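You operate a simulated robot arm through the tools that you are given. There is no shell and no other tool. Be economical: measure what you need, move in short steps, check, and stop when the job is done.

You are at the controls of a simulated robot arm. One attempt, no reset.

Task
Clamp the dusty disc, wipe it clean and move it to the grey tray.
Fine: Wipe with the grey pad and put it back. What is to be rubbed or washed off counts as gone when no trace of it is left.

It is judged by the outcome, as a careful person would: the job done as asked, and still so three seconds after it is handed in. It fails if anything else is knocked over, pushed out of place, dropped, spilled or broken.

Robot
A 7-joint arm with a fingered hand, fixed in place. Base frame: the origin is at the foot of the arm, x ahead of it, y to its left, z up; the work surface is at about z = 770. Units: mm, degrees, N and s.
With the tool pointing down near the work surface it reaches from about 300 to 680 mm from the base axis. Its first joint turns from -69.0 to 172.0 degrees. Payload 3.2 kg.
The tool frame sits at the grasp point between the pads (the TCP): z along the fingers, y along the line on which they close. The tips reach 26 mm beyond it. The gripper opens to 88 mm. The gripper's body begins 30 mm behind the TCP. The gripper is a hand of 5 fingers: y runs from the thumb to the fingers, the wrist lies at [-16, -108, -172] in the tool frame, and closing takes about 1.5 s.
Orientation is that of the tool frame in the base frame, as a unit quaternion [x, y, z, w]. With the fingers straight down and the wrist toward the robot, the tool's x, y and z point along [0, 1, 0], [1, 0, 0] and [0, 0, -1] of the base frame.

Tools
- The arm moves only by the tool jog_arm. Its argument "targets" is a list of rows, each a list of 6 numbers: the shift along the base's x, y, z in mm, then the turn, a rotation vector about the base's x, y, z in degrees. In form: [[tx, ty, tz, ax, ay, az], ...]. A call has 1 to 8 rows; each row is the pose to reach, as a shift and turn from the pose commanded when the call began. "hand" is the closure in counts, from 0 (fully open) to 255 (shut), set as the call begins (left out, the last holds). Rows are played at 5 a second. More than 50 mm and 8.6 degrees between two rows, or a gripper value outside its range, and nothing of the call is played. A pose out of reach is approached as far as the arm can. The call stops where the force on the tool passes 60 N (or 10 N more than at its start, if that is more) or the arm is blocked; 0.2 s more then pass. Each finger travels about 72 mm/s and halts on what it meets, pressing with about 33 N; the grip force reading is that of the motor and also rises with nothing between the fingers. The clock runs only during rows and for 0.2 s after the last one: add rows that repeat a pose to give the fingers time. The reply holds the time, the measured pose of the TCP, the force on the tool along the base axes, the opening and the grip force, in the units named above and with some noise, with the torque about the TCP (base axes, N m) and any sound that the robot's microphone picked up, and new pictures: "views" is both (left out), scene, wrist or none.
- Cameras (640 x 400 px; columns grow to the right, rows downward): "scene" is fixed at [401.2, -500.3, 1387.5]; the picture's right is [1.00, -0.09, 0.00], its down [-0.05, -0.54, -0.84] and it looks along [0.07, 0.83, -0.55] (base axes); focal length 309 px, centre (320, 200). "wrist" rides on the gripper at [67, -97, -117] in the tool frame; the picture's right is [-0.71, 0.33, -0.62], its down [-0.65, -0.65, 0.39] and it looks along [-0.28, 0.68, 0.68] (tool axes); focal length 234 px, centre (320, 200). There is no depth. A picture from a camera that has moved, and an enlarged one, comes with that camera's place and axes in the base frame and with its lens.
- move_column(by): slides the trunk up (or, below 0, down) by that many mm; the arm rides with it, the base frame stays. It gives what a move gives, with no picture.
- finger_targets(index, middle, ring, little, thumb_bend, thumb_turn): sets how far each is bent, from 0 (flat) to 1 (curled in); at 0.3 the hand is open as for a grip, at 0.7 the pads meet at the TCP. One left out holds its place. A second passes; each finger stops where it meets its share of the squeeze, and holds until it gets a number again. A gripper value or a shape takes the hand back. It gives what a move gives, with no picture; readings hold the bend of each and the force on index, middle, ring, little, thumb and palm. thumb_turn goes from beside the hand (0) to across from the fingers (1), as for a grip.
- hand_shape(shape): the hand has 5 fingers and takes this shape, open, in about a second: jaw (thumb against the fingers, like two jaws); tri (thumb and two fingers); tip (a fingertip pinch); poke (one finger out to press); point (the index stretched); flat (the hand flat); cup (the hand cupped); fist (a fist). The gripper value then closes the fingers along that shape, each until it touches; the sizes above hold for jaw. It gives what a move gives, with no picture.
- enlarge(camera, box): a new picture of the part [left, top, right, bottom] of that camera's present view, enlarged. It takes no simulated time.
- job_done(): hands the job in; it is judged then, once.

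Work in short steps. Places have to be worked out from the pictures, the camera data and where the tool is seen: move nearer, look again, correct. Check each grasp and each placing, and mend what went wrong. You have 120 turns and 200 pictures in all, those below and enlarged ones among them. Open the gripper and draw the arm clear of the work before you hand the job in, unless the task says otherwise; then end with one line.

The tools are called after ">>>" as a command line: name --pt "numbers of a row" for each row, then --argument value for the rest, lists and objects as JSON in quotes. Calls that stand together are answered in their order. jog_arm: Moves the arm, as the interface text tells. Its arguments: {"type":"object","properties":{"targets":{"type":"array"},"hand":{"type":"number"},"views":{"type":"string","enum":["both","scene","wrist","none"]}},"required":["targets"]} The other tools are called the same way: move_column (by) slides the trunk up or down; hand_shape (shape) gives the hand a shape; finger_targets (index, middle, ring, little, thumb_bend, thumb_turn) moves the fingers one by one; enlarge (camera, box) takes an enlarged picture of a part of a camera's view; job_done () hands the job in.

At the start:

```text
time_s: 0.0
tool_pos: [426.1, -153.8, 1177.1]
tool_rot: [0.707, 0.708, 0.001, 0.0]
ft_force: [0.1, 0.6, 0.9]
ft_torque: [0.0, 0.01, 0.04]
width: 87.8
grasp_force: 0.0
shape: jaw
bend: [0.3, 0.3, 0.3, 0.3, 0.3, 0.97]
finger forces: [0.0, 0.0, 0.1, 0.0, 0.0, 0.1]
trunk travel left (down, up): [-775.0, 65.0]
```

scene: 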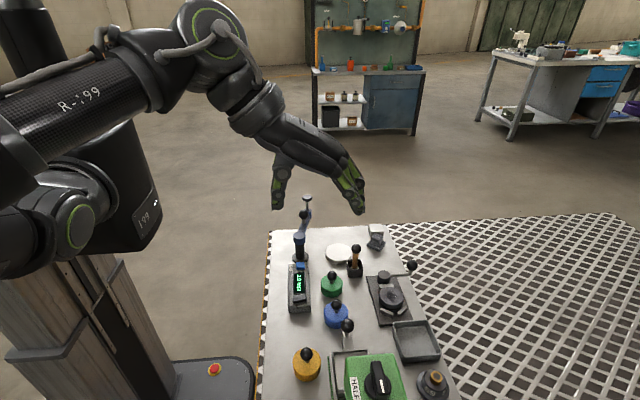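
wrist: 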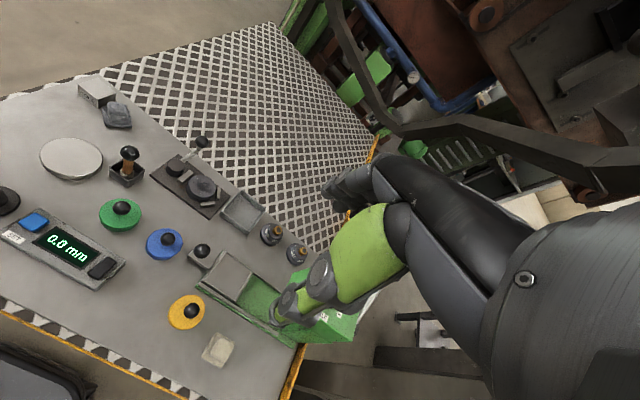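

I see a crowded bench with discs, a clamp fixture, a tray and some machine. I enlarge both views to identify the items.

>>> enlarge --camera "scene" --box '[250, 190, 470, 400]'

>>> enlarge --camera "wrist" --box '[0, 60, 380, 380]'

```text
1.90 times, centred on (360, 295) of scene
camera zoom: at [401.2, -500.3, 1387.5], right [1.0, -0.09, 0.0], down [-0.05, -0.54, -0.84], along [0.07, 0.83, -0.55], focal length 588 px, centre (244, 19)
```

zoom: 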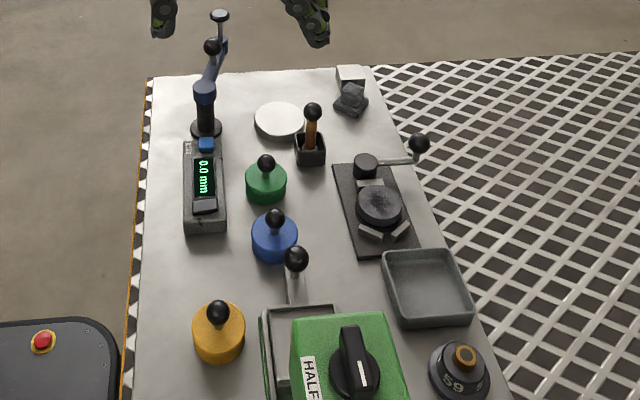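

```text
1.25 times, centred on (190, 220) of wrist
camera zoom: at [328.2, -86.7, 1294.2], right [0.33, -0.71, 0.62], down [-0.65, -0.65, -0.39], along [0.68, -0.28, -0.68], focal length 293 px, centre (482, 175)
```

zoom: 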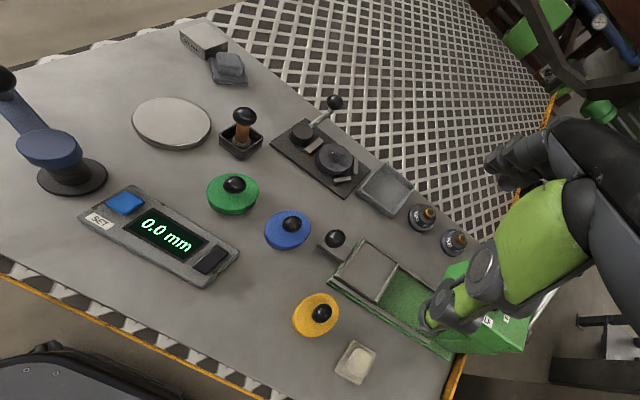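

The clamp fixture holds a dark disc near (613,-29), with a lever knob near (677,33,833). I look closer at the fixture, the pad and the machine at the front.

>>> enlarge --camera "scene" --box '[355, 255, 435, 335]'

>>> enlarge --camera "wrist" --box '[140, 120, 270, 240]'

>>> enlarge --camera "scene" --box '[340, 215, 400, 275]'

>>> enlarge --camera "wrist" --box '[60, 60, 160, 140]'

```text
5.00 times, centred on (395, 295) of scene
camera zoom: at [401.2, -500.3, 1387.5], right [1.0, -0.09, 0.0], down [-0.05, -0.54, -0.84], along [0.07, 0.83, -0.55], focal length 1543 px, centre (-55, -275)
```

zoom: 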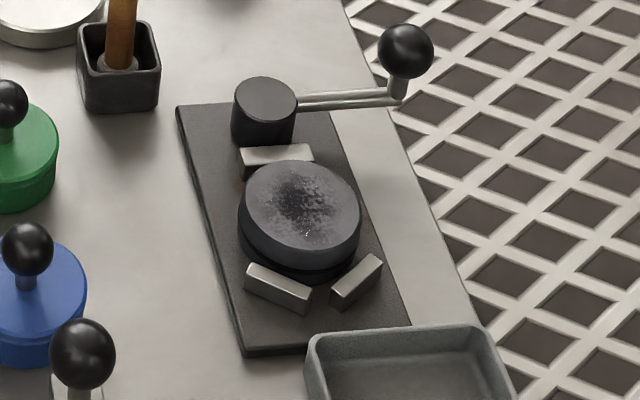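

```text
3.33 times, centred on (205, 180) of wrist
camera zoom: at [328.2, -86.7, 1294.2], right [0.33, -0.71, 0.62], down [-0.65, -0.65, -0.39], along [0.68, -0.28, -0.68], focal length 781 px, centre (703, 267)
```

zoom: 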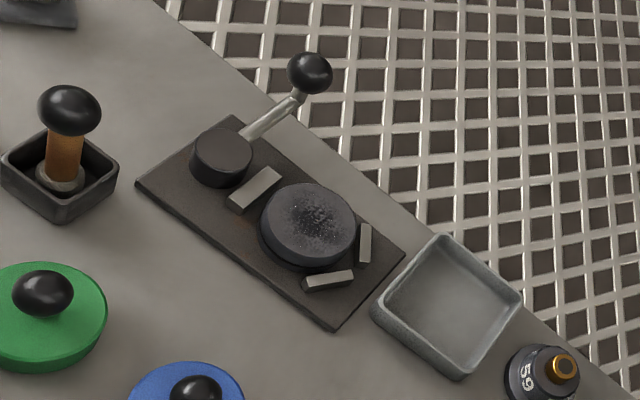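

```text
6.67 times, centred on (370, 245) of scene
camera zoom: at [401.2, -500.3, 1387.5], right [1.0, -0.09, 0.0], down [-0.05, -0.54, -0.84], along [0.07, 0.83, -0.55], focal length 2058 px, centre (-13, -100)
```

zoom: 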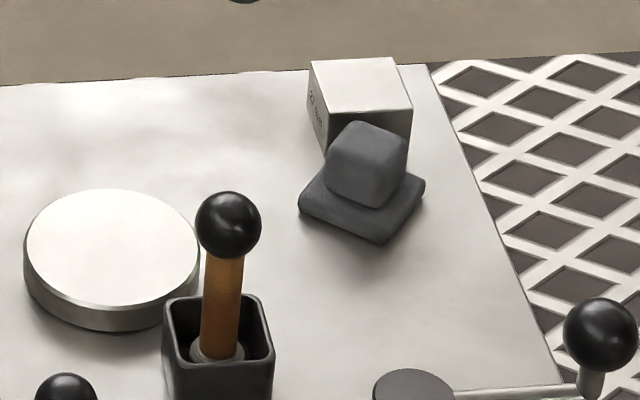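

```text
5.00 times, centred on (110, 100) of wrist
camera zoom: at [328.2, -86.7, 1294.2], right [0.33, -0.71, 0.62], down [-0.65, -0.65, -0.39], along [0.68, -0.28, -0.68], focal length 1171 px, centre (1370, 700)
```

zoom: 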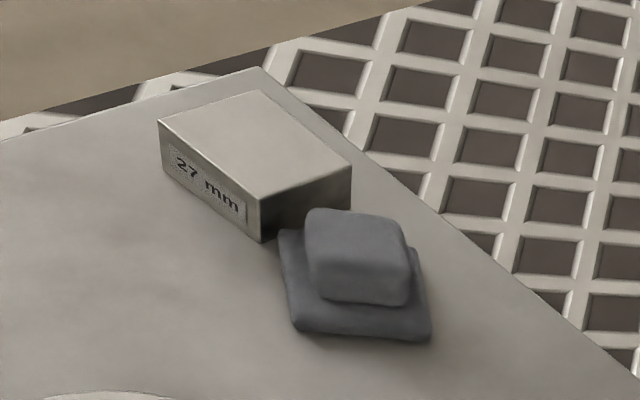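

The disc sits on a fixture with a sliding jaw driven by a cam lever (knob ≈ (677,33,833)). The grey pad with a block handle is beside the 27 mm gauge block. I move above the lever knob to look more closely.

>>> jog_arm --pt "30 22 -28 0 0 0" --pt "60 44 -56 0 0 0" --pt "90 67 -84 0 0 0" --pt "120 89 -112 0 0 0" --pt "150 112 -140 0 0 0" --pt "180 134 -168 0 0 0" --pt "210 157 -195 0 0 0" --pt "240 180 -220 0 0 0"

```text
time_s: 1.8
tool_pos: [665.2, 26.6, 955.0]
tool_rot: [0.707, 0.707, 0.0, 0.0]
ft_force: [1.4, 0.0, -0.7]
ft_torque: [0.01, 0.02, 0.02]
width: 88.0
grasp_force: 0.1
shape: jaw
bend: [0.3, 0.3, 0.3, 0.3, 0.3, 0.97]
finger forces: [0.0, 0.0, 0.0, 0.0, 0.1, 0.1]
trunk travel left (down, up): [-775.0, 65.0]
camera wrist: at [567.7, 94.2, 1072.1], right [0.33, -0.71, 0.62], down [-0.65, -0.65, -0.39], along [0.68, -0.28, -0.68], focal length 234 px, centre (320, 200)
```

scene: 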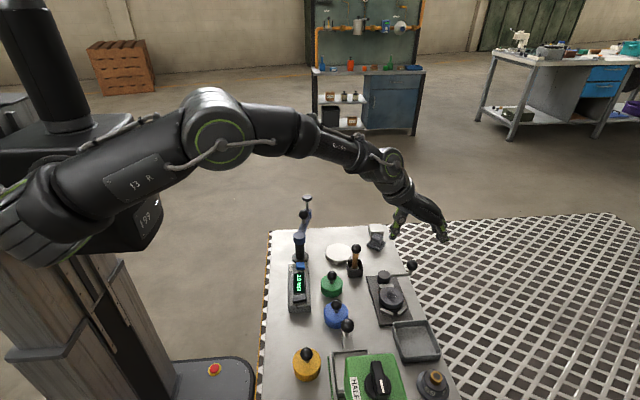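
wrist: 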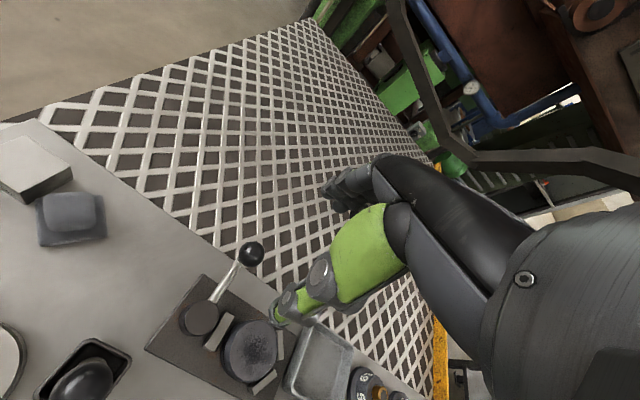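

The lever points along +x from the cam (611,40) to the knob at about (676,37,833). I lower the open hand over the knob and grip it.

>>> jog_arm --pt "10 11 -40 0 0 0" --pt "10 11 -80 0 0 0" --pt "10 11 -114 0 0 0" --pt "10 11 -114 0 0 0"

```text
time_s: 2.8
tool_pos: [673.6, 35.7, 844.0]
tool_rot: [0.706, 0.708, 0.0, 0.0]
ft_force: [-0.2, 0.6, -0.1]
ft_torque: [0.01, -0.03, 0.0]
width: 87.6
grasp_force: 0.0
shape: jaw
bend: [0.3, 0.3, 0.3, 0.3, 0.3, 0.97]
finger forces: [0.0, 0.0, 0.0, 0.0, 0.1, 0.1]
trunk travel left (down, up): [-775.0, 65.0]
camera wrist: at [576.3, 101.8, 960.8], right [0.33, -0.71, 0.62], down [-0.65, -0.65, -0.39], along [0.68, -0.28, -0.68], focal length 234 px, centre (320, 200)
```

scene: 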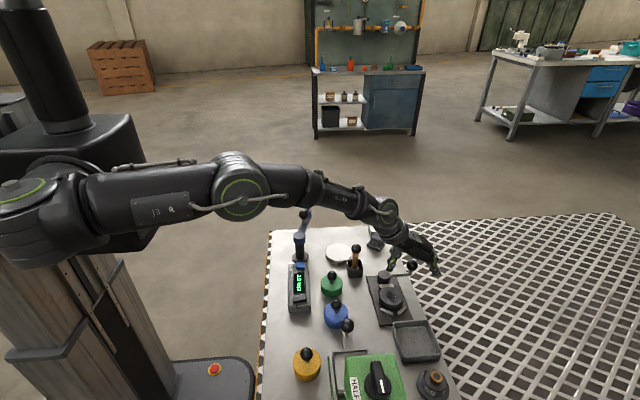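
wrist: 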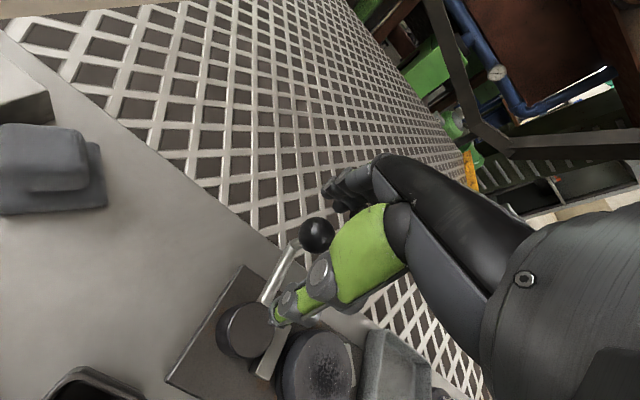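

The ball lies right at the TCP. I close the hand on it.

>>> jog_arm --pt "2 3 -2 0 0 0" --pt "2 3 -2 0 0 0" --pt "2 3 -2 0 0 0" --pt "2 3 -2 0 0 0" --pt "2 3 -2 0 0 0" --pt "2 3 -2 0 0 0" --pt "2 3 -2 0 0 0" --pt "2 3 -2 0 0 0" --hand 200

>>> enlarge --camera "scene" --box '[355, 230, 455, 320]'

```text
time_s: 4.6
tool_pos: [676.9, 39.3, 841.4]
tool_rot: [0.707, 0.707, 0.0, 0.0]
ft_force: [0.2, -0.4, 1.0]
ft_torque: [-0.05, -0.04, -0.01]
width: 20.2
grasp_force: 0.1
shape: jaw
bend: [0.6, 0.55, 0.73, 0.6, 0.47, 1.0]
finger forces: [0.9, 0.9, 0.0, 0.0, 0.8, 0.0]
trunk travel left (down, up): [-775.0, 65.0]
camera wrist: at [579.4, 105.8, 958.3], right [0.33, -0.71, 0.62], down [-0.65, -0.65, -0.39], along [0.68, -0.28, -0.68], focal length 234 px, centre (320, 200)
```

scene: 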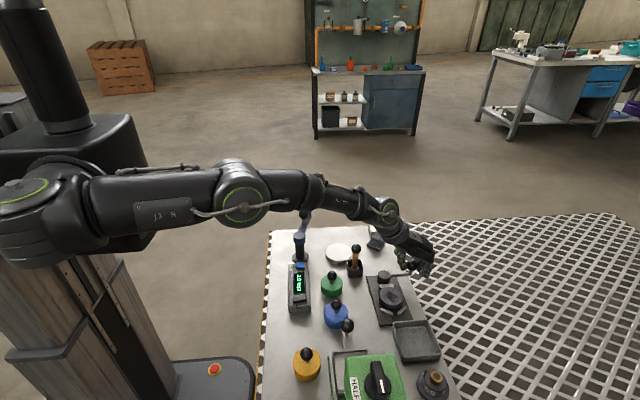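
wrist: 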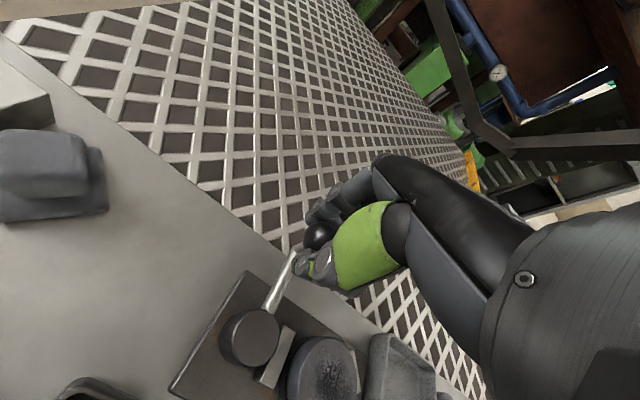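

```text
4.44 times, centred on (405, 275) of scene
camera zoom: at [401.2, -500.3, 1387.5], right [1.0, -0.09, 0.0], down [-0.05, -0.54, -0.84], along [0.07, 0.83, -0.55], focal length 1372 px, centre (-58, -133)
```

zoom: 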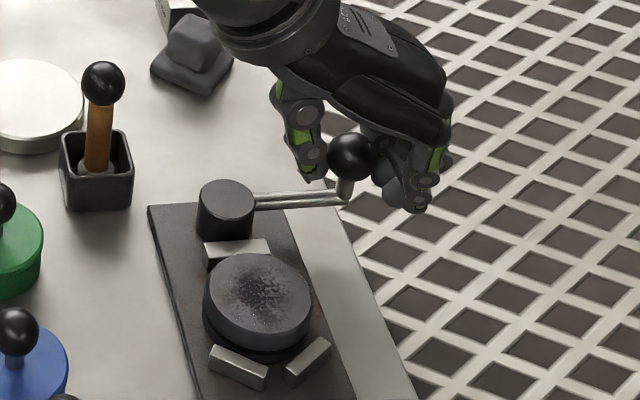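

Index, middle and thumb hold the knob. I try swinging the lever away from the disc (+y), keeping the hand turning with it, and watch the forces and the jaw.

>>> jog_arm --pt "0 0 0 0 0 0" --pt "-0.3 5.8 0 0 0 5" --pt "-1 11.5 0 0 0 10" --pt "-2.2 17.1 0 0 0 15" --pt "-4 22.6 0 0 0 20" --pt "-4 22.6 0 0 0 20" --hand 255

>>> enlarge --camera "scene" --box '[355, 230, 455, 320]'

```text
time_s: 6.0
tool_pos: [672.3, 62.9, 839.2]
tool_rot: [0.574, 0.819, -0.001, -0.002]
ft_force: [-12.3, -3.6, -10.6]
ft_torque: [-0.08, 0.17, -0.04]
width: 17.1
grasp_force: 32.9
shape: jaw
bend: [0.63, 0.57, 0.71, 0.66, 0.49, 1.0]
finger forces: [13.7, 8.3, 0.0, 0.0, 34.0, 0.0]
trunk travel left (down, up): [-775.0, 65.0]
camera wrist: at [558.4, 91.7, 957.7], right [0.56, -0.55, 0.62], down [-0.39, -0.83, -0.39], along [0.73, -0.03, -0.68], focal length 234 px, centre (320, 200)
```

scene: 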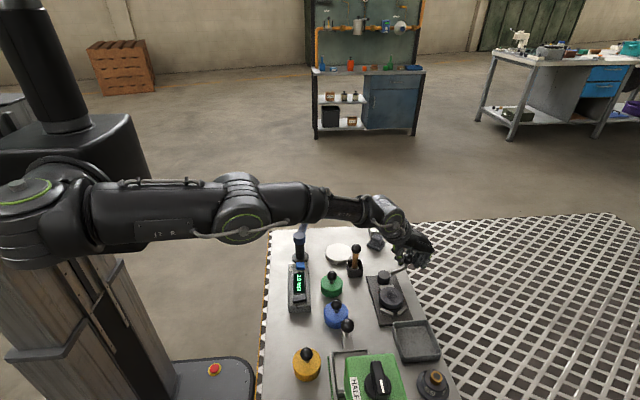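
wrist: 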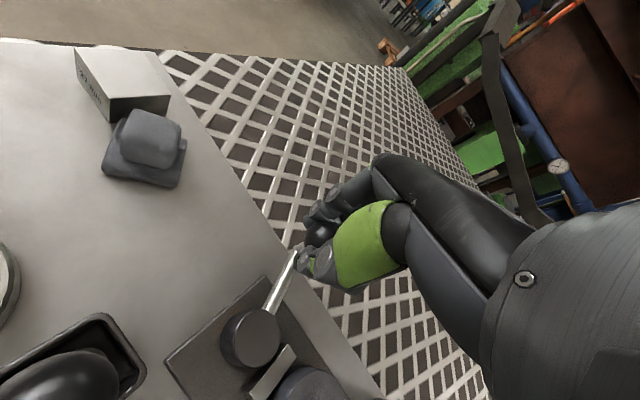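

```text
4.44 times, centred on (405, 275) of scene
camera zoom: at [401.2, -500.3, 1387.5], right [1.0, -0.09, 0.0], down [-0.05, -0.54, -0.84], along [0.07, 0.83, -0.55], focal length 1372 px, centre (-58, -133)
```

zoom: 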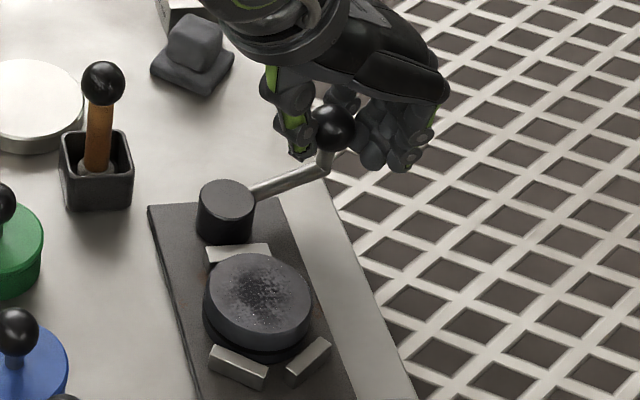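

The lever swung and the jaw moved toward the disc, so +y clamps. I continue the arc.

>>> jog_arm --pt "-3.2 7.4 0 0 0 7" --pt "-7.3 14.3 0 0 0 14" --pt "-12.2 20.7 0 0 0 21" --pt "-17.8 26.4 0 0 0 28" --pt "-24.1 31.5 0 0 0 35" --pt "-29 34.6 0 0 0 40" --pt "-29 34.6 0 0 0 40"

>>> enlarge --camera "scene" --box '[355, 230, 455, 320]'

```text
time_s: 7.6
tool_pos: [627.3, 96.8, 839.8]
tool_rot: [0.256, 0.967, -0.001, -0.003]
ft_force: [5.7, 15.0, -11.6]
ft_torque: [0.28, -0.07, 0.07]
width: 17.7
grasp_force: 32.9
shape: jaw
bend: [0.59, 0.53, 0.71, 0.66, 0.53, 1.0]
finger forces: [24.2, 12.3, 0.0, 0.0, 23.8, 0.0]
out of reach, approached as far as the arm can: row 2, 3, 4, 5, 6, 7
trunk travel left (down, up): [-775.0, 65.0]
camera wrist: at [521.3, 45.2, 958.0], right [0.78, -0.06, 0.62], down [0.24, -0.89, -0.39], along [0.57, 0.45, -0.68], focal length 234 px, centre (320, 200)
```

scene: 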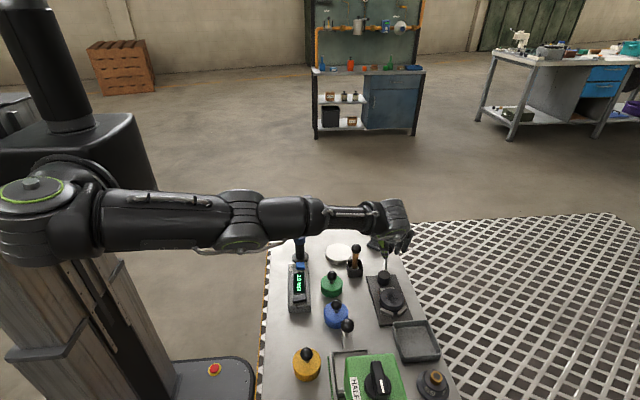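
wrist: 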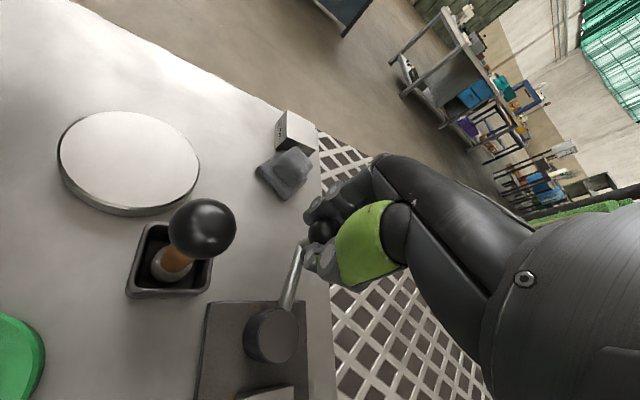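

```text
4.44 times, centred on (405, 275) of scene
camera zoom: at [401.2, -500.3, 1387.5], right [1.0, -0.09, 0.0], down [-0.05, -0.54, -0.84], along [0.07, 0.83, -0.55], focal length 1372 px, centre (-58, -133)
```

zoom: 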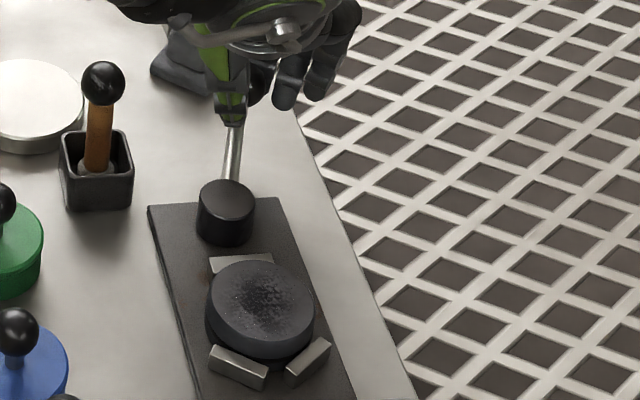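

The lever is now around 70–75° and the disc has been pushed toward the V-stops. I continue a bit more without turning the wrist, in small steps.

>>> jog_arm --pt "-4 1 0 0 0 0" --pt "-8 2 0 0 0 0" --pt "-12 3 0 0 0 0" --pt "-16 3 0 0 0 0" --pt "-16 3 0 0 0 0"

>>> enlarge --camera "scene" --box '[355, 230, 455, 320]'

```text
time_s: 8.8
tool_pos: [624.3, 100.8, 839.6]
tool_rot: [0.249, 0.968, 0.001, 0.001]
ft_force: [-1.4, -8.1, -14.6]
ft_torque: [-0.16, 0.04, 0.1]
width: 15.9
grasp_force: 33.0
shape: jaw
bend: [0.63, 0.55, 0.71, 0.66, 0.51, 1.0]
finger forces: [16.5, 10.4, 0.0, 0.1, 31.4, 0.1]
out of reach, approached as far as the arm can: row 2, 3, 4
trunk travel left (down, up): [-775.0, 65.0]
camera wrist: at [517.7, 48.4, 956.8], right [0.78, -0.05, 0.63], down [0.25, -0.89, -0.39], along [0.57, 0.46, -0.68], focal length 234 px, centre (320, 200)
```

scene: 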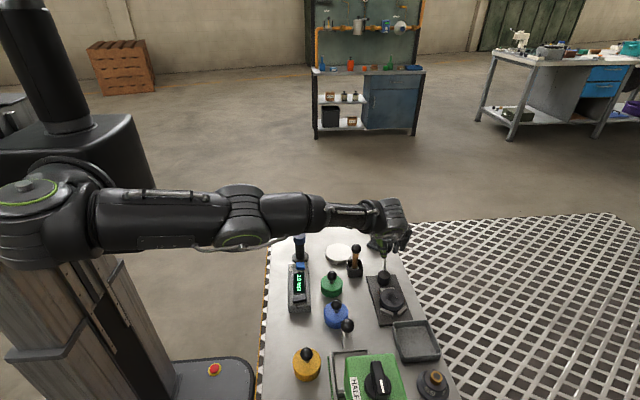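
wrist: 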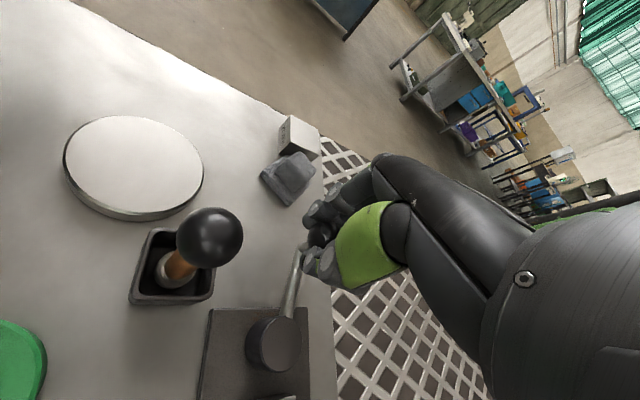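

```text
4.44 times, centred on (405, 275) of scene
camera zoom: at [401.2, -500.3, 1387.5], right [1.0, -0.09, 0.0], down [-0.05, -0.54, -0.84], along [0.07, 0.83, -0.55], focal length 1372 px, centre (-58, -133)
```

zoom: 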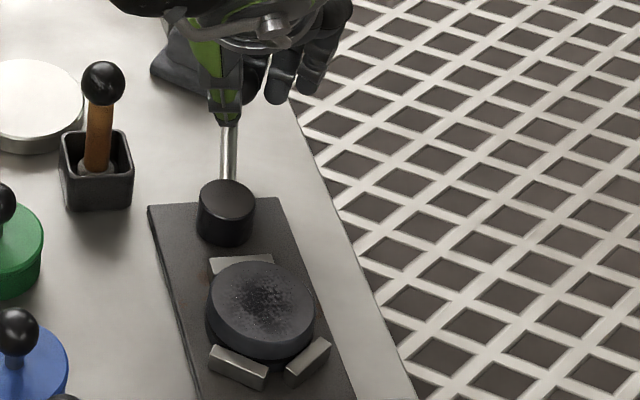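

The wrist runs into a limit at this yaw. I open, lift, turn the hand back to the standard yaw and look.

>>> jog_arm --pt "0 0 0 0 0 0" --pt "0 0 0 0 0 0" --pt "0 0 0 0 0 0" --pt "0 0 0 0 0 0" --pt "0 0 0 0 0 0" --pt "0 0 30 0 0 0" --pt "0 0 60 0 0 0" --hand 0 --views "none"

>>> jog_arm --pt "0 0 0 0 0 -8" --pt "0 0 0 0 0 -16" --pt "0 0 0 0 0 -24" --pt "0 0 0 0 0 -32" --pt "0 0 0 0 0 -40" --pt "0 0 0 0 0 -48" --pt "0 0 0 0 0 -56" --pt "0 0 0 0 0 -60"

>>> enlarge --camera "scene" --box '[355, 230, 455, 320]'

```text
time_s: 10.4
tool_pos: [608.3, 94.0, 903.6]
tool_rot: [0.258, 0.966, 0.0, 0.001]
ft_force: [0.3, 0.0, 0.4]
ft_torque: [-0.03, 0.01, 0.03]
width: 88.0
grasp_force: 0.0
shape: jaw
bend: [0.3, 0.3, 0.3, 0.3, 0.3, 0.97]
finger forces: [0.1, 0.1, 0.1, 0.0, 0.0, 0.0]
trunk travel left (down, up): [-775.0, 65.0]
```

```text
time_s: 12.2
tool_pos: [609.7, 96.8, 903.7]
tool_rot: [0.707, 0.707, -0.001, 0.0]
ft_force: [-0.1, -0.6, 0.2]
ft_torque: [-0.03, -0.02, -0.03]
width: 87.9
grasp_force: 0.0
shape: jaw
bend: [0.3, 0.3, 0.3, 0.3, 0.3, 0.97]
finger forces: [0.0, 0.1, 0.1, 0.1, 0.0, 0.1]
trunk travel left (down, up): [-775.0, 65.0]
camera wrist: at [512.7, 163.8, 1021.1], right [0.33, -0.71, 0.62], down [-0.65, -0.65, -0.39], along [0.68, -0.28, -0.68], focal length 234 px, centre (320, 200)
```

scene: 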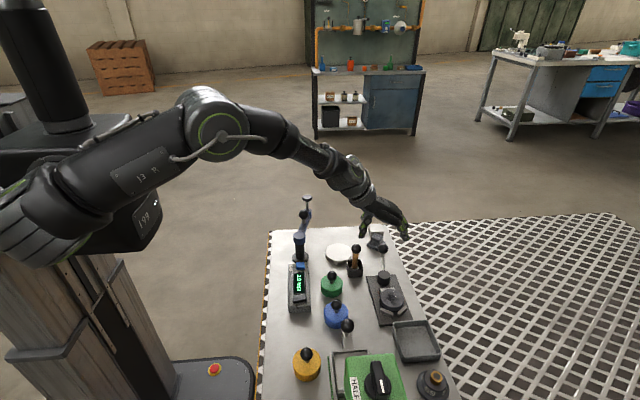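
wrist: 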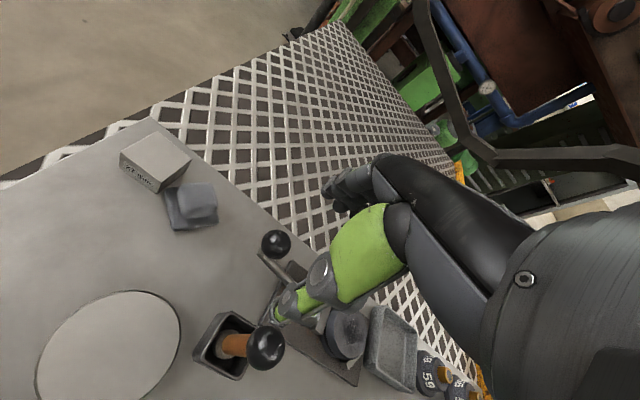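

```text
4.44 times, centred on (405, 275) of scene
camera zoom: at [401.2, -500.3, 1387.5], right [1.0, -0.09, 0.0], down [-0.05, -0.54, -0.84], along [0.07, 0.83, -0.55], focal length 1372 px, centre (-58, -133)
```

zoom: 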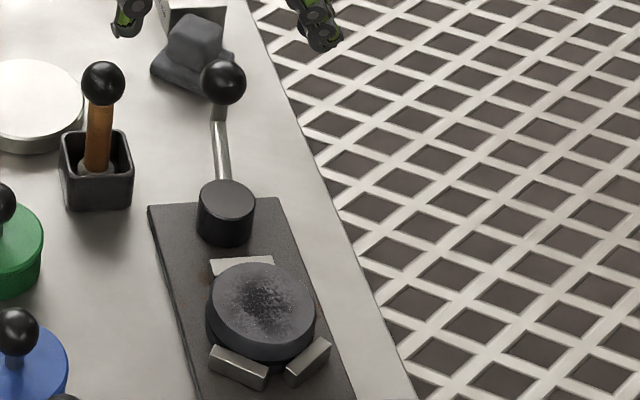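

The lever now points almost along +y with its knob at about (618,103). To check it is fully home I close the hand, come down on the knob's +x side and nudge it toward -x until it resists.

>>> jog_arm --pt "30 4 0 0 0 0" --pt "56 6 0 0 0 0" --pt "56 6 0 0 0 0" --pt "56 6 0 0 0 0" --pt "56 6 0 0 0 0" --pt "56 6 0 0 0 0" --pt "56 6 -30 0 0 0" --pt "56 6 -58 0 0 0" --hand 255

>>> enlarge --camera "scene" --box '[355, 230, 455, 320]'

```text
time_s: 14.0
tool_pos: [661.3, 98.2, 856.0]
tool_rot: [0.707, 0.708, -0.001, -0.001]
ft_force: [0.8, 0.6, -0.3]
ft_torque: [0.03, -0.03, -0.02]
width: 0.1
grasp_force: 33.0
shape: jaw
bend: [0.7, 0.7, 0.3, 0.7, 0.84, 1.0]
finger forces: [0.0, 0.0, 0.0, 0.1, 0.0, 0.1]
out of reach, approached as far as the arm can: row 8
trunk travel left (down, up): [-775.0, 65.0]
camera wrist: at [564.8, 165.0, 972.1], right [0.33, -0.71, 0.62], down [-0.65, -0.65, -0.39], along [0.68, -0.28, -0.68], focal length 234 px, centre (320, 200)
```

scene: 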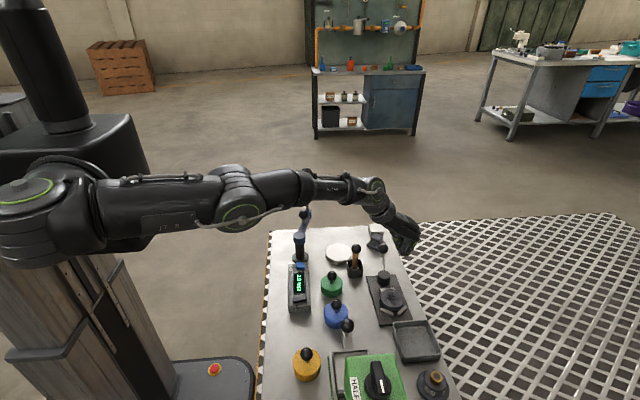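
wrist: 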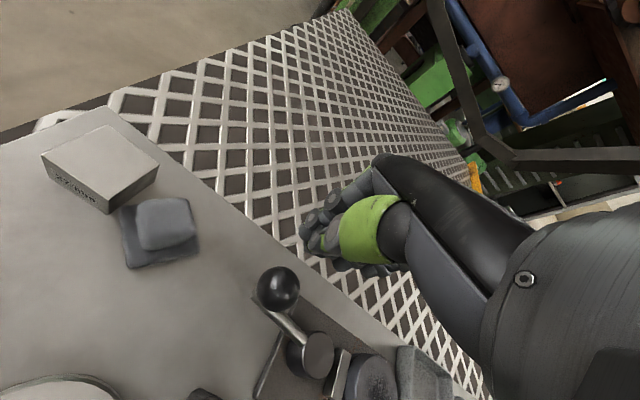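

```text
4.44 times, centred on (405, 275) of scene
camera zoom: at [401.2, -500.3, 1387.5], right [1.0, -0.09, 0.0], down [-0.05, -0.54, -0.84], along [0.07, 0.83, -0.55], focal length 1372 px, centre (-58, -133)
```

zoom: 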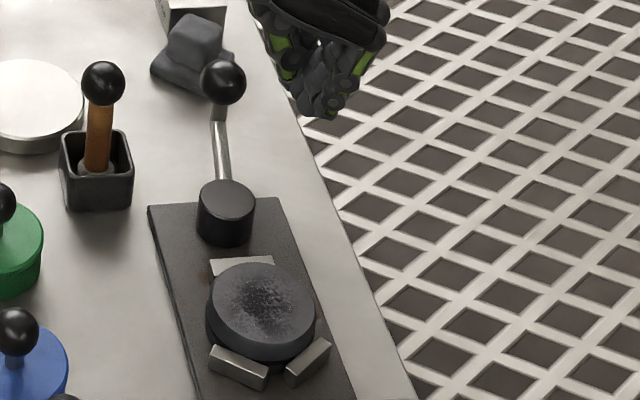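

The reach limit held it at z 856. I shift slightly inward and lower, then nudge toward -x gently.

>>> jog_arm --pt "-6 4 -8 0 0 0" --pt "-10 5 -15 0 0 0" --pt "-15 6 -16 0 0 0" --pt "-20 6 -16 0 0 0" --pt "-25 6 -16 0 0 0" --pt "-30 6 -16 0 0 0"

>>> enlarge --camera "scene" --box '[355, 230, 455, 320]'

```text
time_s: 15.4
tool_pos: [640.9, 105.8, 841.6]
tool_rot: [0.708, 0.706, 0.004, 0.002]
ft_force: [31.7, 0.2, 10.6]
ft_torque: [0.02, -0.04, -0.01]
width: 0.0
grasp_force: 33.3
shape: jaw
bend: [0.7, 0.7, 0.3, 0.7, 0.8, 1.0]
finger forces: [0.0, 0.0, 0.1, 0.0, 22.7, 0.0]
trunk travel left (down, up): [-775.0, 65.0]
camera wrist: at [541.6, 172.3, 958.3], right [0.33, -0.71, 0.62], down [-0.65, -0.65, -0.4], along [0.69, -0.28, -0.67], focal length 234 px, centre (320, 200)
```

scene: 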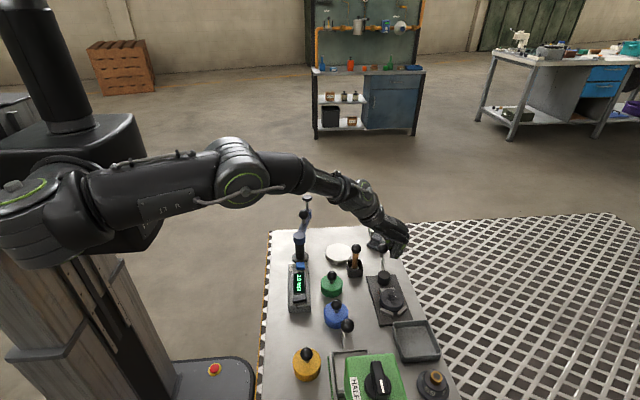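
wrist: 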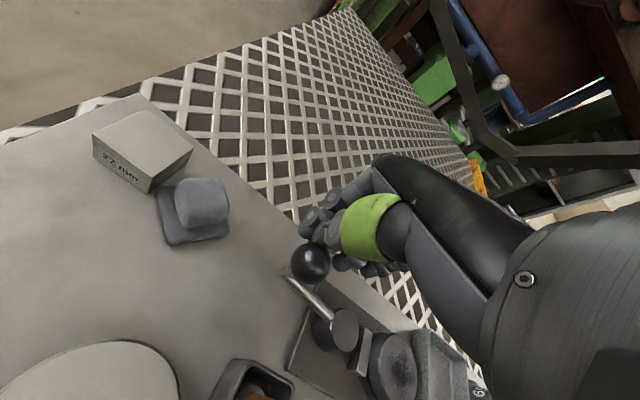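

```text
4.44 times, centred on (405, 275) of scene
camera zoom: at [401.2, -500.3, 1387.5], right [1.0, -0.09, 0.0], down [-0.05, -0.54, -0.84], along [0.07, 0.83, -0.55], focal length 1372 px, centre (-58, -133)
```

zoom: 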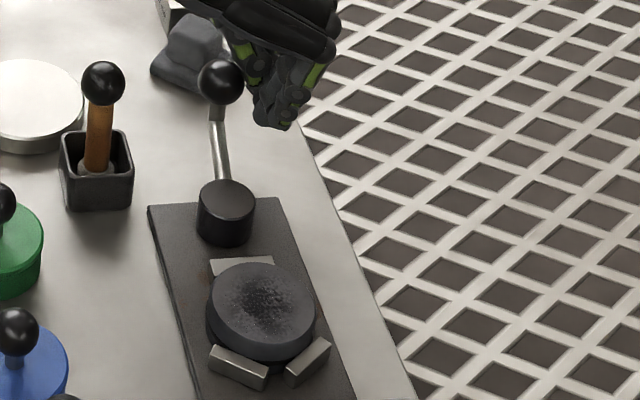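

32 N met with no motion: the clamp is home at 90°. Now I withdraw, rise, open, and turn the hand about -37° above the pad. I judge the pad at (628,184), yawed about -37°, next to the gauge block at x 619–658, y > 217.

>>> jog_arm --pt "14 0 0 0 0 0" --pt "14 0 40 0 0 0" --pt "12 0 80 0 0 0" --pt "8 20 100 0 0 -8" --pt "4 40 100 0 0 -16" --pt "0 60 100 0 0 -24" --pt "-3 75 100 0 0 -32" --pt "-3 80 100 0 0 -37" --hand 0

```text
time_s: 17.2
tool_pos: [619.3, 119.8, 938.7]
tool_rot: [0.852, 0.523, -0.009, -0.006]
ft_force: [0.8, -0.5, -0.8]
ft_torque: [0.04, 0.02, -0.01]
width: 87.8
grasp_force: 0.0
shape: jaw
bend: [0.3, 0.3, 0.3, 0.3, 0.3, 0.97]
finger forces: [0.0, 0.0, 0.1, 0.1, 0.0, 0.0]
out of reach, approached as far as the arm can: row 5, 6, 7, 8
trunk travel left (down, up): [-775.0, 65.0]
camera wrist: at [564.5, 224.2, 1056.8], right [-0.01, -0.78, 0.62], down [-0.88, -0.28, -0.37], along [0.47, -0.55, -0.69], focal length 234 px, centre (320, 200)
```

scene: 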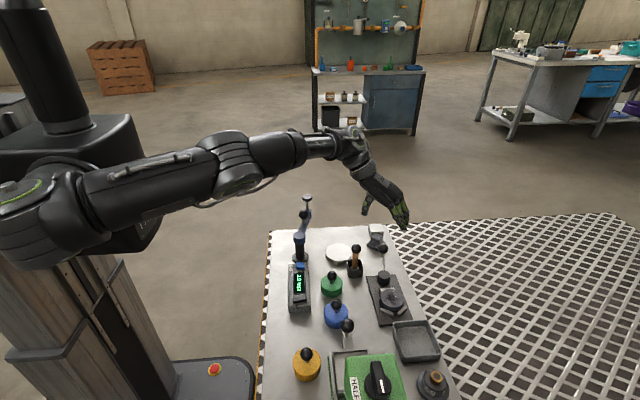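
wrist: 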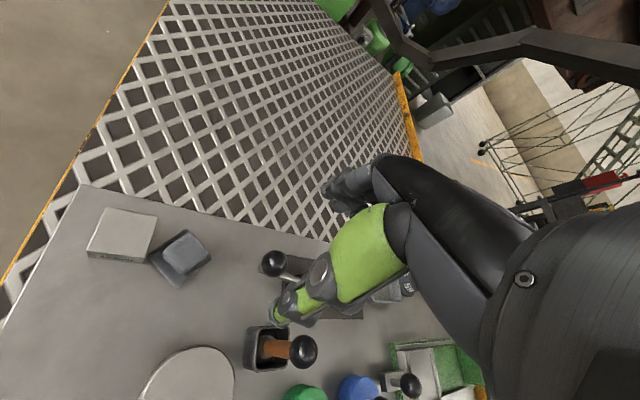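

The arm stops short at this yaw. I raise the hand and lower the trunk to give the arm a better posture for this reach.

>>> jog_arm --pt "-5 0 45 0 0 0" --pt "-10 0 90 0 0 0" --pt "-15 0 135 0 0 0" --pt "-20 0 180 0 0 0" --views "none"

>>> move_column --by -160

>>> jog_arm --pt "10 20 0 0 0 0" --pt "20 40 0 0 0 -5" --pt "25 60 0 0 0 -10"

```text
time_s: 18.2
tool_pos: [599.4, 119.4, 1118.5]
tool_rot: [0.854, 0.521, -0.008, -0.007]
ft_force: [0.3, -0.8, -0.1]
ft_torque: [0.02, 0.01, 0.0]
width: 87.7
grasp_force: 0.1
shape: jaw
bend: [0.3, 0.3, 0.3, 0.3, 0.3, 0.97]
finger forces: [0.1, 0.0, 0.0, 0.0, 0.0, 0.0]
trunk travel left (down, up): [-775.0, 65.0]
```

```text
time_s: 20.0
tool_pos: [600.7, 120.7, 959.9]
tool_rot: [0.854, 0.521, -0.006, -0.008]
ft_force: [0.1, -0.2, 0.4]
ft_torque: [0.02, 0.02, 0.0]
width: 88.0
grasp_force: 0.1
shape: jaw
bend: [0.3, 0.3, 0.3, 0.3, 0.3, 0.97]
finger forces: [0.1, 0.1, 0.0, 0.0, 0.1, 0.0]
trunk travel left (down, up): [-615.0, 225.0]
```

```text
time_s: 20.8
tool_pos: [600.4, 119.3, 959.9]
tool_rot: [0.853, 0.521, -0.006, -0.008]
ft_force: [0.7, 0.1, -0.1]
ft_torque: [0.0, -0.01, 0.03]
width: 87.8
grasp_force: 0.0
shape: jaw
bend: [0.3, 0.3, 0.3, 0.3, 0.3, 0.97]
finger forces: [0.0, 0.0, 0.1, 0.1, 0.0, 0.0]
out of reach, approached as far as the arm can: row 1, 2, 3
trunk travel left (down, up): [-615.0, 225.0]
camera wrist: at [546.8, 222.9, 1077.9], right [-0.02, -0.78, 0.62], down [-0.89, -0.28, -0.37], along [0.46, -0.56, -0.69], focal length 234 px, centre (320, 200)
```

scene: 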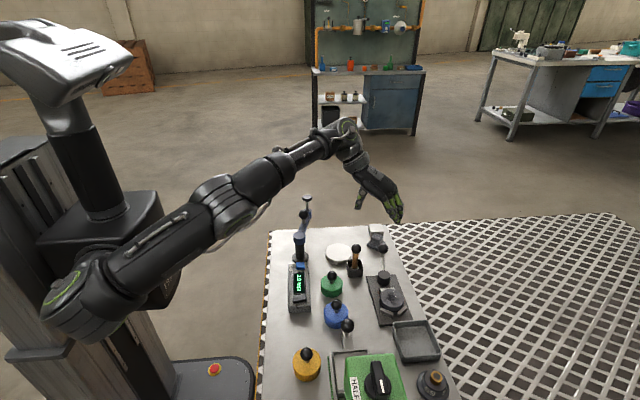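
wrist: 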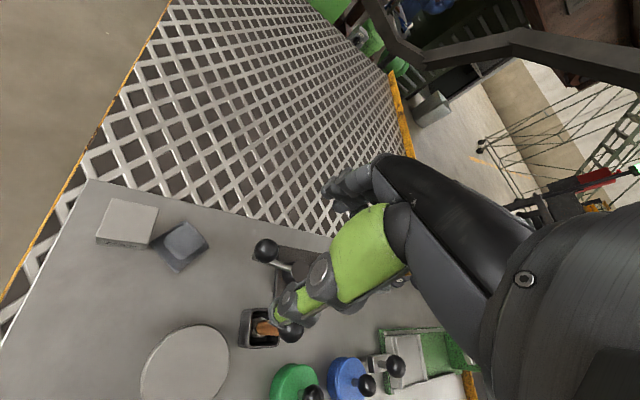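

A wrist limit, not distance, blocks this yaw. I try the opposite: trunk fully up, so the forearm comes down more steeply.

>>> move_column --by 220

>>> jog_arm --pt "0 0 -45 0 0 0" --pt "5 10 -90 0 0 -2" --pt "10 20 -135 0 0 -4" --pt "15 35 -180 0 0 -6" --pt "20 50 -225 0 0 -8" --pt "28 62 -225 0 0 -10"

```text
time_s: 23.2
tool_pos: [599.7, 118.8, 1180.7]
tool_rot: [0.854, 0.521, -0.007, -0.007]
ft_force: [-0.3, -0.3, 0.9]
ft_torque: [0.0, -0.03, 0.0]
width: 87.9
grasp_force: 0.1
shape: jaw
bend: [0.3, 0.3, 0.3, 0.3, 0.3, 0.97]
finger forces: [0.1, 0.1, 0.1, 0.0, 0.0, 0.0]
trunk travel left (down, up): [-835.0, 5.0]
```

```text
time_s: 24.6
tool_pos: [555.2, 159.0, 960.2]
tool_rot: [0.894, 0.447, -0.008, -0.004]
ft_force: [-0.9, 0.4, 0.1]
ft_torque: [0.02, -0.01, -0.02]
width: 87.9
grasp_force: 0.0
shape: jaw
bend: [0.3, 0.3, 0.3, 0.3, 0.3, 0.97]
finger forces: [0.0, 0.1, 0.0, 0.0, 0.0, 0.0]
out of reach, approached as far as the arm can: row 3, 4, 5, 6
trunk travel left (down, up): [-835.0, 5.0]
camera wrist: at [519.6, 271.8, 1078.5], right [-0.15, -0.77, 0.62], down [-0.92, -0.13, -0.37], along [0.37, -0.63, -0.68], focal length 234 px, centre (320, 200)
```

scene: 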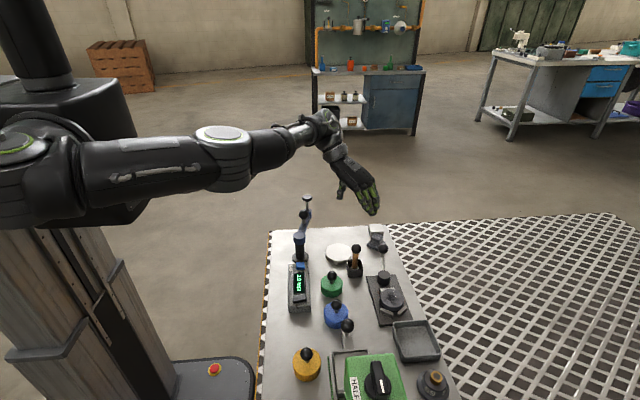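
wrist: 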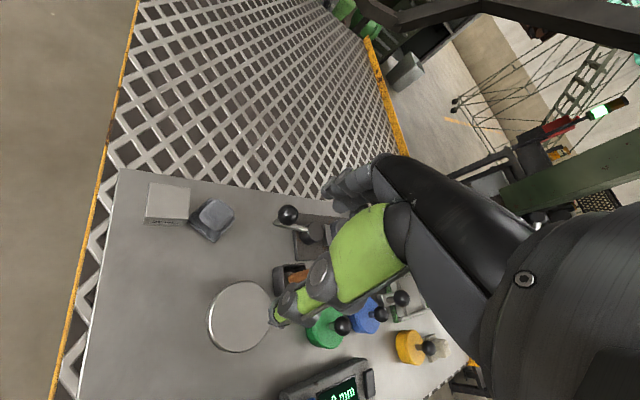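

Yaw -37° isn't attainable at the pad. New plan: press lightly on the pad's handle and slide it ~43 mm away from the gauge block to (592,160), then grip it at yaw +53°, where the wrist has room. First I restore a lower trunk and yaw 0.

>>> jog_arm --pt "5 2 30 0 0 6" --pt "10 4 60 0 0 12" --pt "15 6 90 0 0 18" --pt "20 8 120 0 0 24" --pt "25 10 145 0 0 30" --pt "25 10 145 0 0 37" --hand 255 --views "none"

>>> move_column --by -150

>>> jog_arm --pt "20 6 0 0 0 0" --pt "40 13 -15 0 0 0" --pt "48 15 -40 0 0 0" --pt "48 15 -70 0 0 0"

```text
time_s: 26.0
tool_pos: [584.2, 172.4, 1103.8]
tool_rot: [0.705, 0.709, -0.01, -0.004]
ft_force: [0.8, -0.2, 0.0]
ft_torque: [0.03, 0.0, -0.01]
width: 0.0
grasp_force: 33.5
shape: jaw
bend: [0.7, 0.7, 0.3, 0.7, 0.84, 1.0]
finger forces: [0.0, 0.0, 0.0, 0.0, 0.0, 0.1]
trunk travel left (down, up): [-835.0, 5.0]
```

```text
time_s: 27.7
tool_pos: [584.4, 173.5, 952.1]
tool_rot: [0.706, 0.708, -0.008, -0.003]
ft_force: [0.2, -0.2, 0.5]
ft_torque: [-0.02, 0.0, -0.01]
width: 0.2
grasp_force: 32.6
shape: jaw
bend: [0.7, 0.7, 0.3, 0.7, 0.84, 1.0]
finger forces: [0.0, 0.0, 0.1, 0.1, 0.0, 0.0]
trunk travel left (down, up): [-685.0, 155.0]
```

```text
time_s: 28.7
tool_pos: [622.8, 182.0, 891.9]
tool_rot: [0.706, 0.708, -0.008, -0.003]
ft_force: [0.8, -1.0, 0.7]
ft_torque: [0.0, 0.0, -0.01]
width: 0.0
grasp_force: 33.5
shape: jaw
bend: [0.7, 0.7, 0.3, 0.7, 0.84, 1.0]
finger forces: [0.1, 0.1, 0.0, 0.0, 0.1, 0.1]
out of reach, approached as far as the arm can: row 2, 3, 4
trunk travel left (down, up): [-685.0, 155.0]
camera wrist: at [527.7, 249.3, 1009.4], right [0.34, -0.7, 0.62], down [-0.66, -0.65, -0.37], along [0.67, -0.28, -0.69], focal length 234 px, centre (320, 200)
```

scene: 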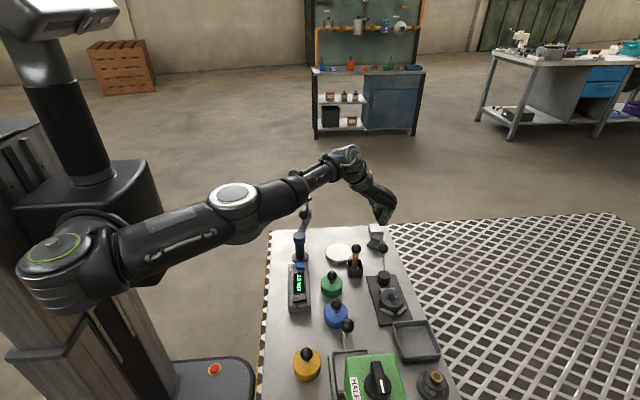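
wrist: 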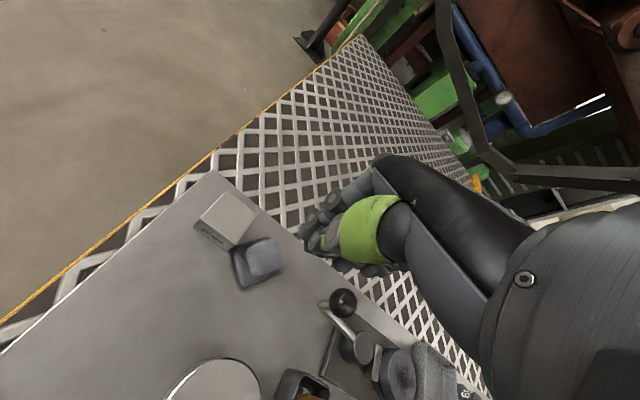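

The arm prefers a yaw aligned with the forearm (around +30°). I turn there while easing down toward the handle top at about (625,186).

>>> jog_arm --pt "0 0 0 0 0 8" --pt "0 0 0 0 0 16" --pt "0 0 0 0 0 24" --pt "1 2 0 0 0 30" --pt "2 3 -20 0 0 30" --pt "2 3 -40 0 0 30"

>>> enlarge --camera "scene" --box '[340, 200, 420, 260]'

```text
time_s: 30.1
tool_pos: [628.7, 186.0, 854.2]
tool_rot: [0.498, 0.867, -0.008, -0.001]
ft_force: [0.1, -0.3, -0.1]
ft_torque: [-0.04, -0.02, -0.02]
width: 0.0
grasp_force: 32.5
shape: jaw
bend: [0.7, 0.7, 0.3, 0.7, 0.84, 1.0]
finger forces: [0.1, 0.1, 0.0, 0.1, 0.0, 0.0]
trunk travel left (down, up): [-685.0, 155.0]
camera wrist: at [512.5, 198.1, 972.6], right [0.65, -0.43, 0.62], down [-0.24, -0.9, -0.37], along [0.72, 0.09, -0.69], focal length 234 px, centre (320, 200)
```

scene: 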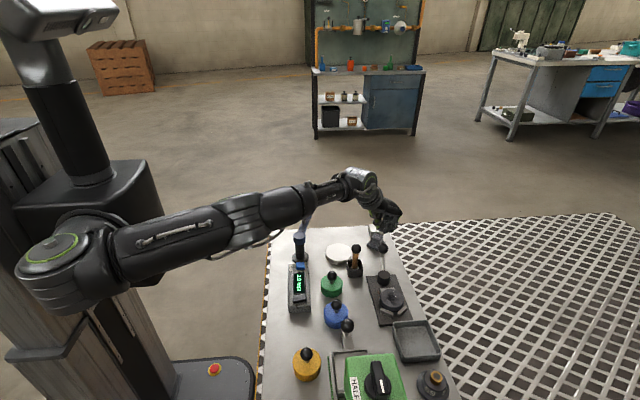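
wrist: 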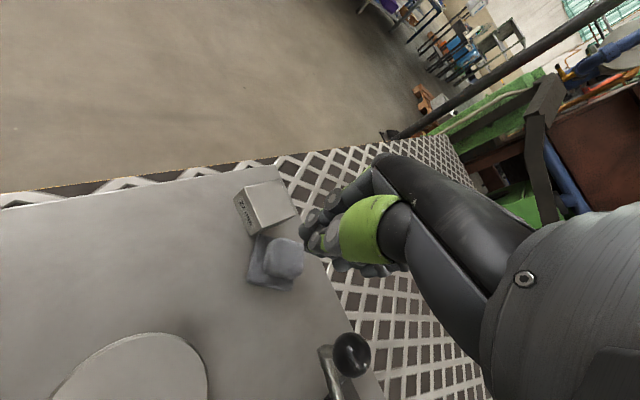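

```text
6.67 times, centred on (380, 230) of scene
camera zoom: at [401.2, -500.3, 1387.5], right [1.0, -0.09, 0.0], down [-0.05, -0.54, -0.84], along [0.07, 0.83, -0.55], focal length 2058 px, centre (-80, 0)
```

zoom: 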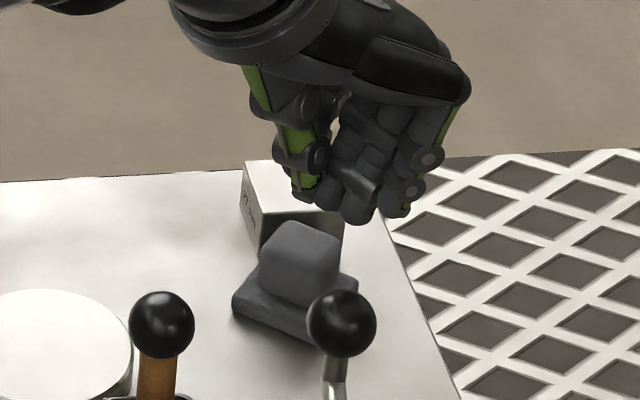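

Yaw +30° reaches well; the fingertips are right above the handle. I lower slowly to touch.

>>> jog_arm --pt "-1 0 -12 0 0 0" --pt "-2 0 -22 0 0 0" --pt "-2 0 -25 0 0 0" --pt "-2 0 -28 0 0 0" --views "wrist"

>>> enlarge --camera "scene" --box '[340, 200, 420, 260]'

```text
time_s: 31.1
tool_pos: [625.7, 187.1, 834.0]
tool_rot: [0.499, 0.867, -0.002, 0.003]
ft_force: [7.6, 4.4, 28.4]
ft_torque: [-0.21, -0.47, 0.13]
width: 0.0
grasp_force: 33.0
shape: jaw
bend: [0.7, 0.7, 0.3, 0.7, 0.84, 1.0]
finger forces: [0.0, 43.0, 0.1, 0.0, 0.1, 0.1]
trunk travel left (down, up): [-685.0, 155.0]
camera wrist: at [507.6, 196.6, 950.4], right [0.64, -0.44, 0.63], down [-0.24, -0.89, -0.38], along [0.73, 0.09, -0.68], focal length 234 px, centre (320, 200)
```

wrist: 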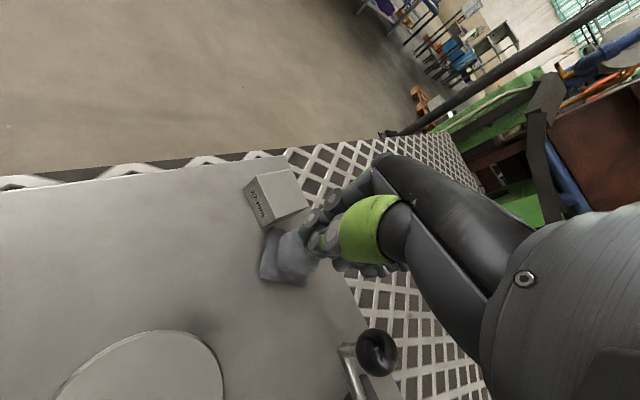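

```text
6.67 times, centred on (380, 230) of scene
camera zoom: at [401.2, -500.3, 1387.5], right [1.0, -0.09, 0.0], down [-0.05, -0.54, -0.84], along [0.07, 0.83, -0.55], focal length 2058 px, centre (-80, 0)
```

zoom: 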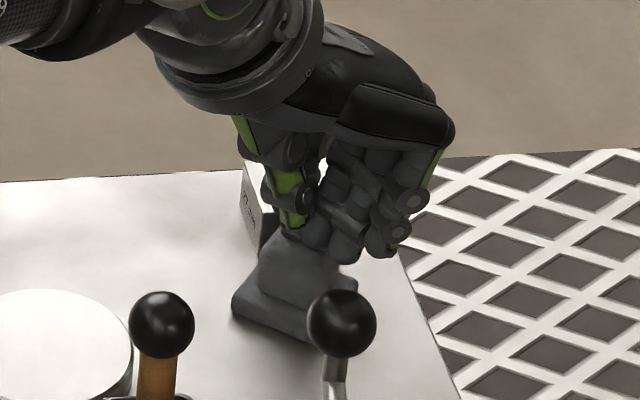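

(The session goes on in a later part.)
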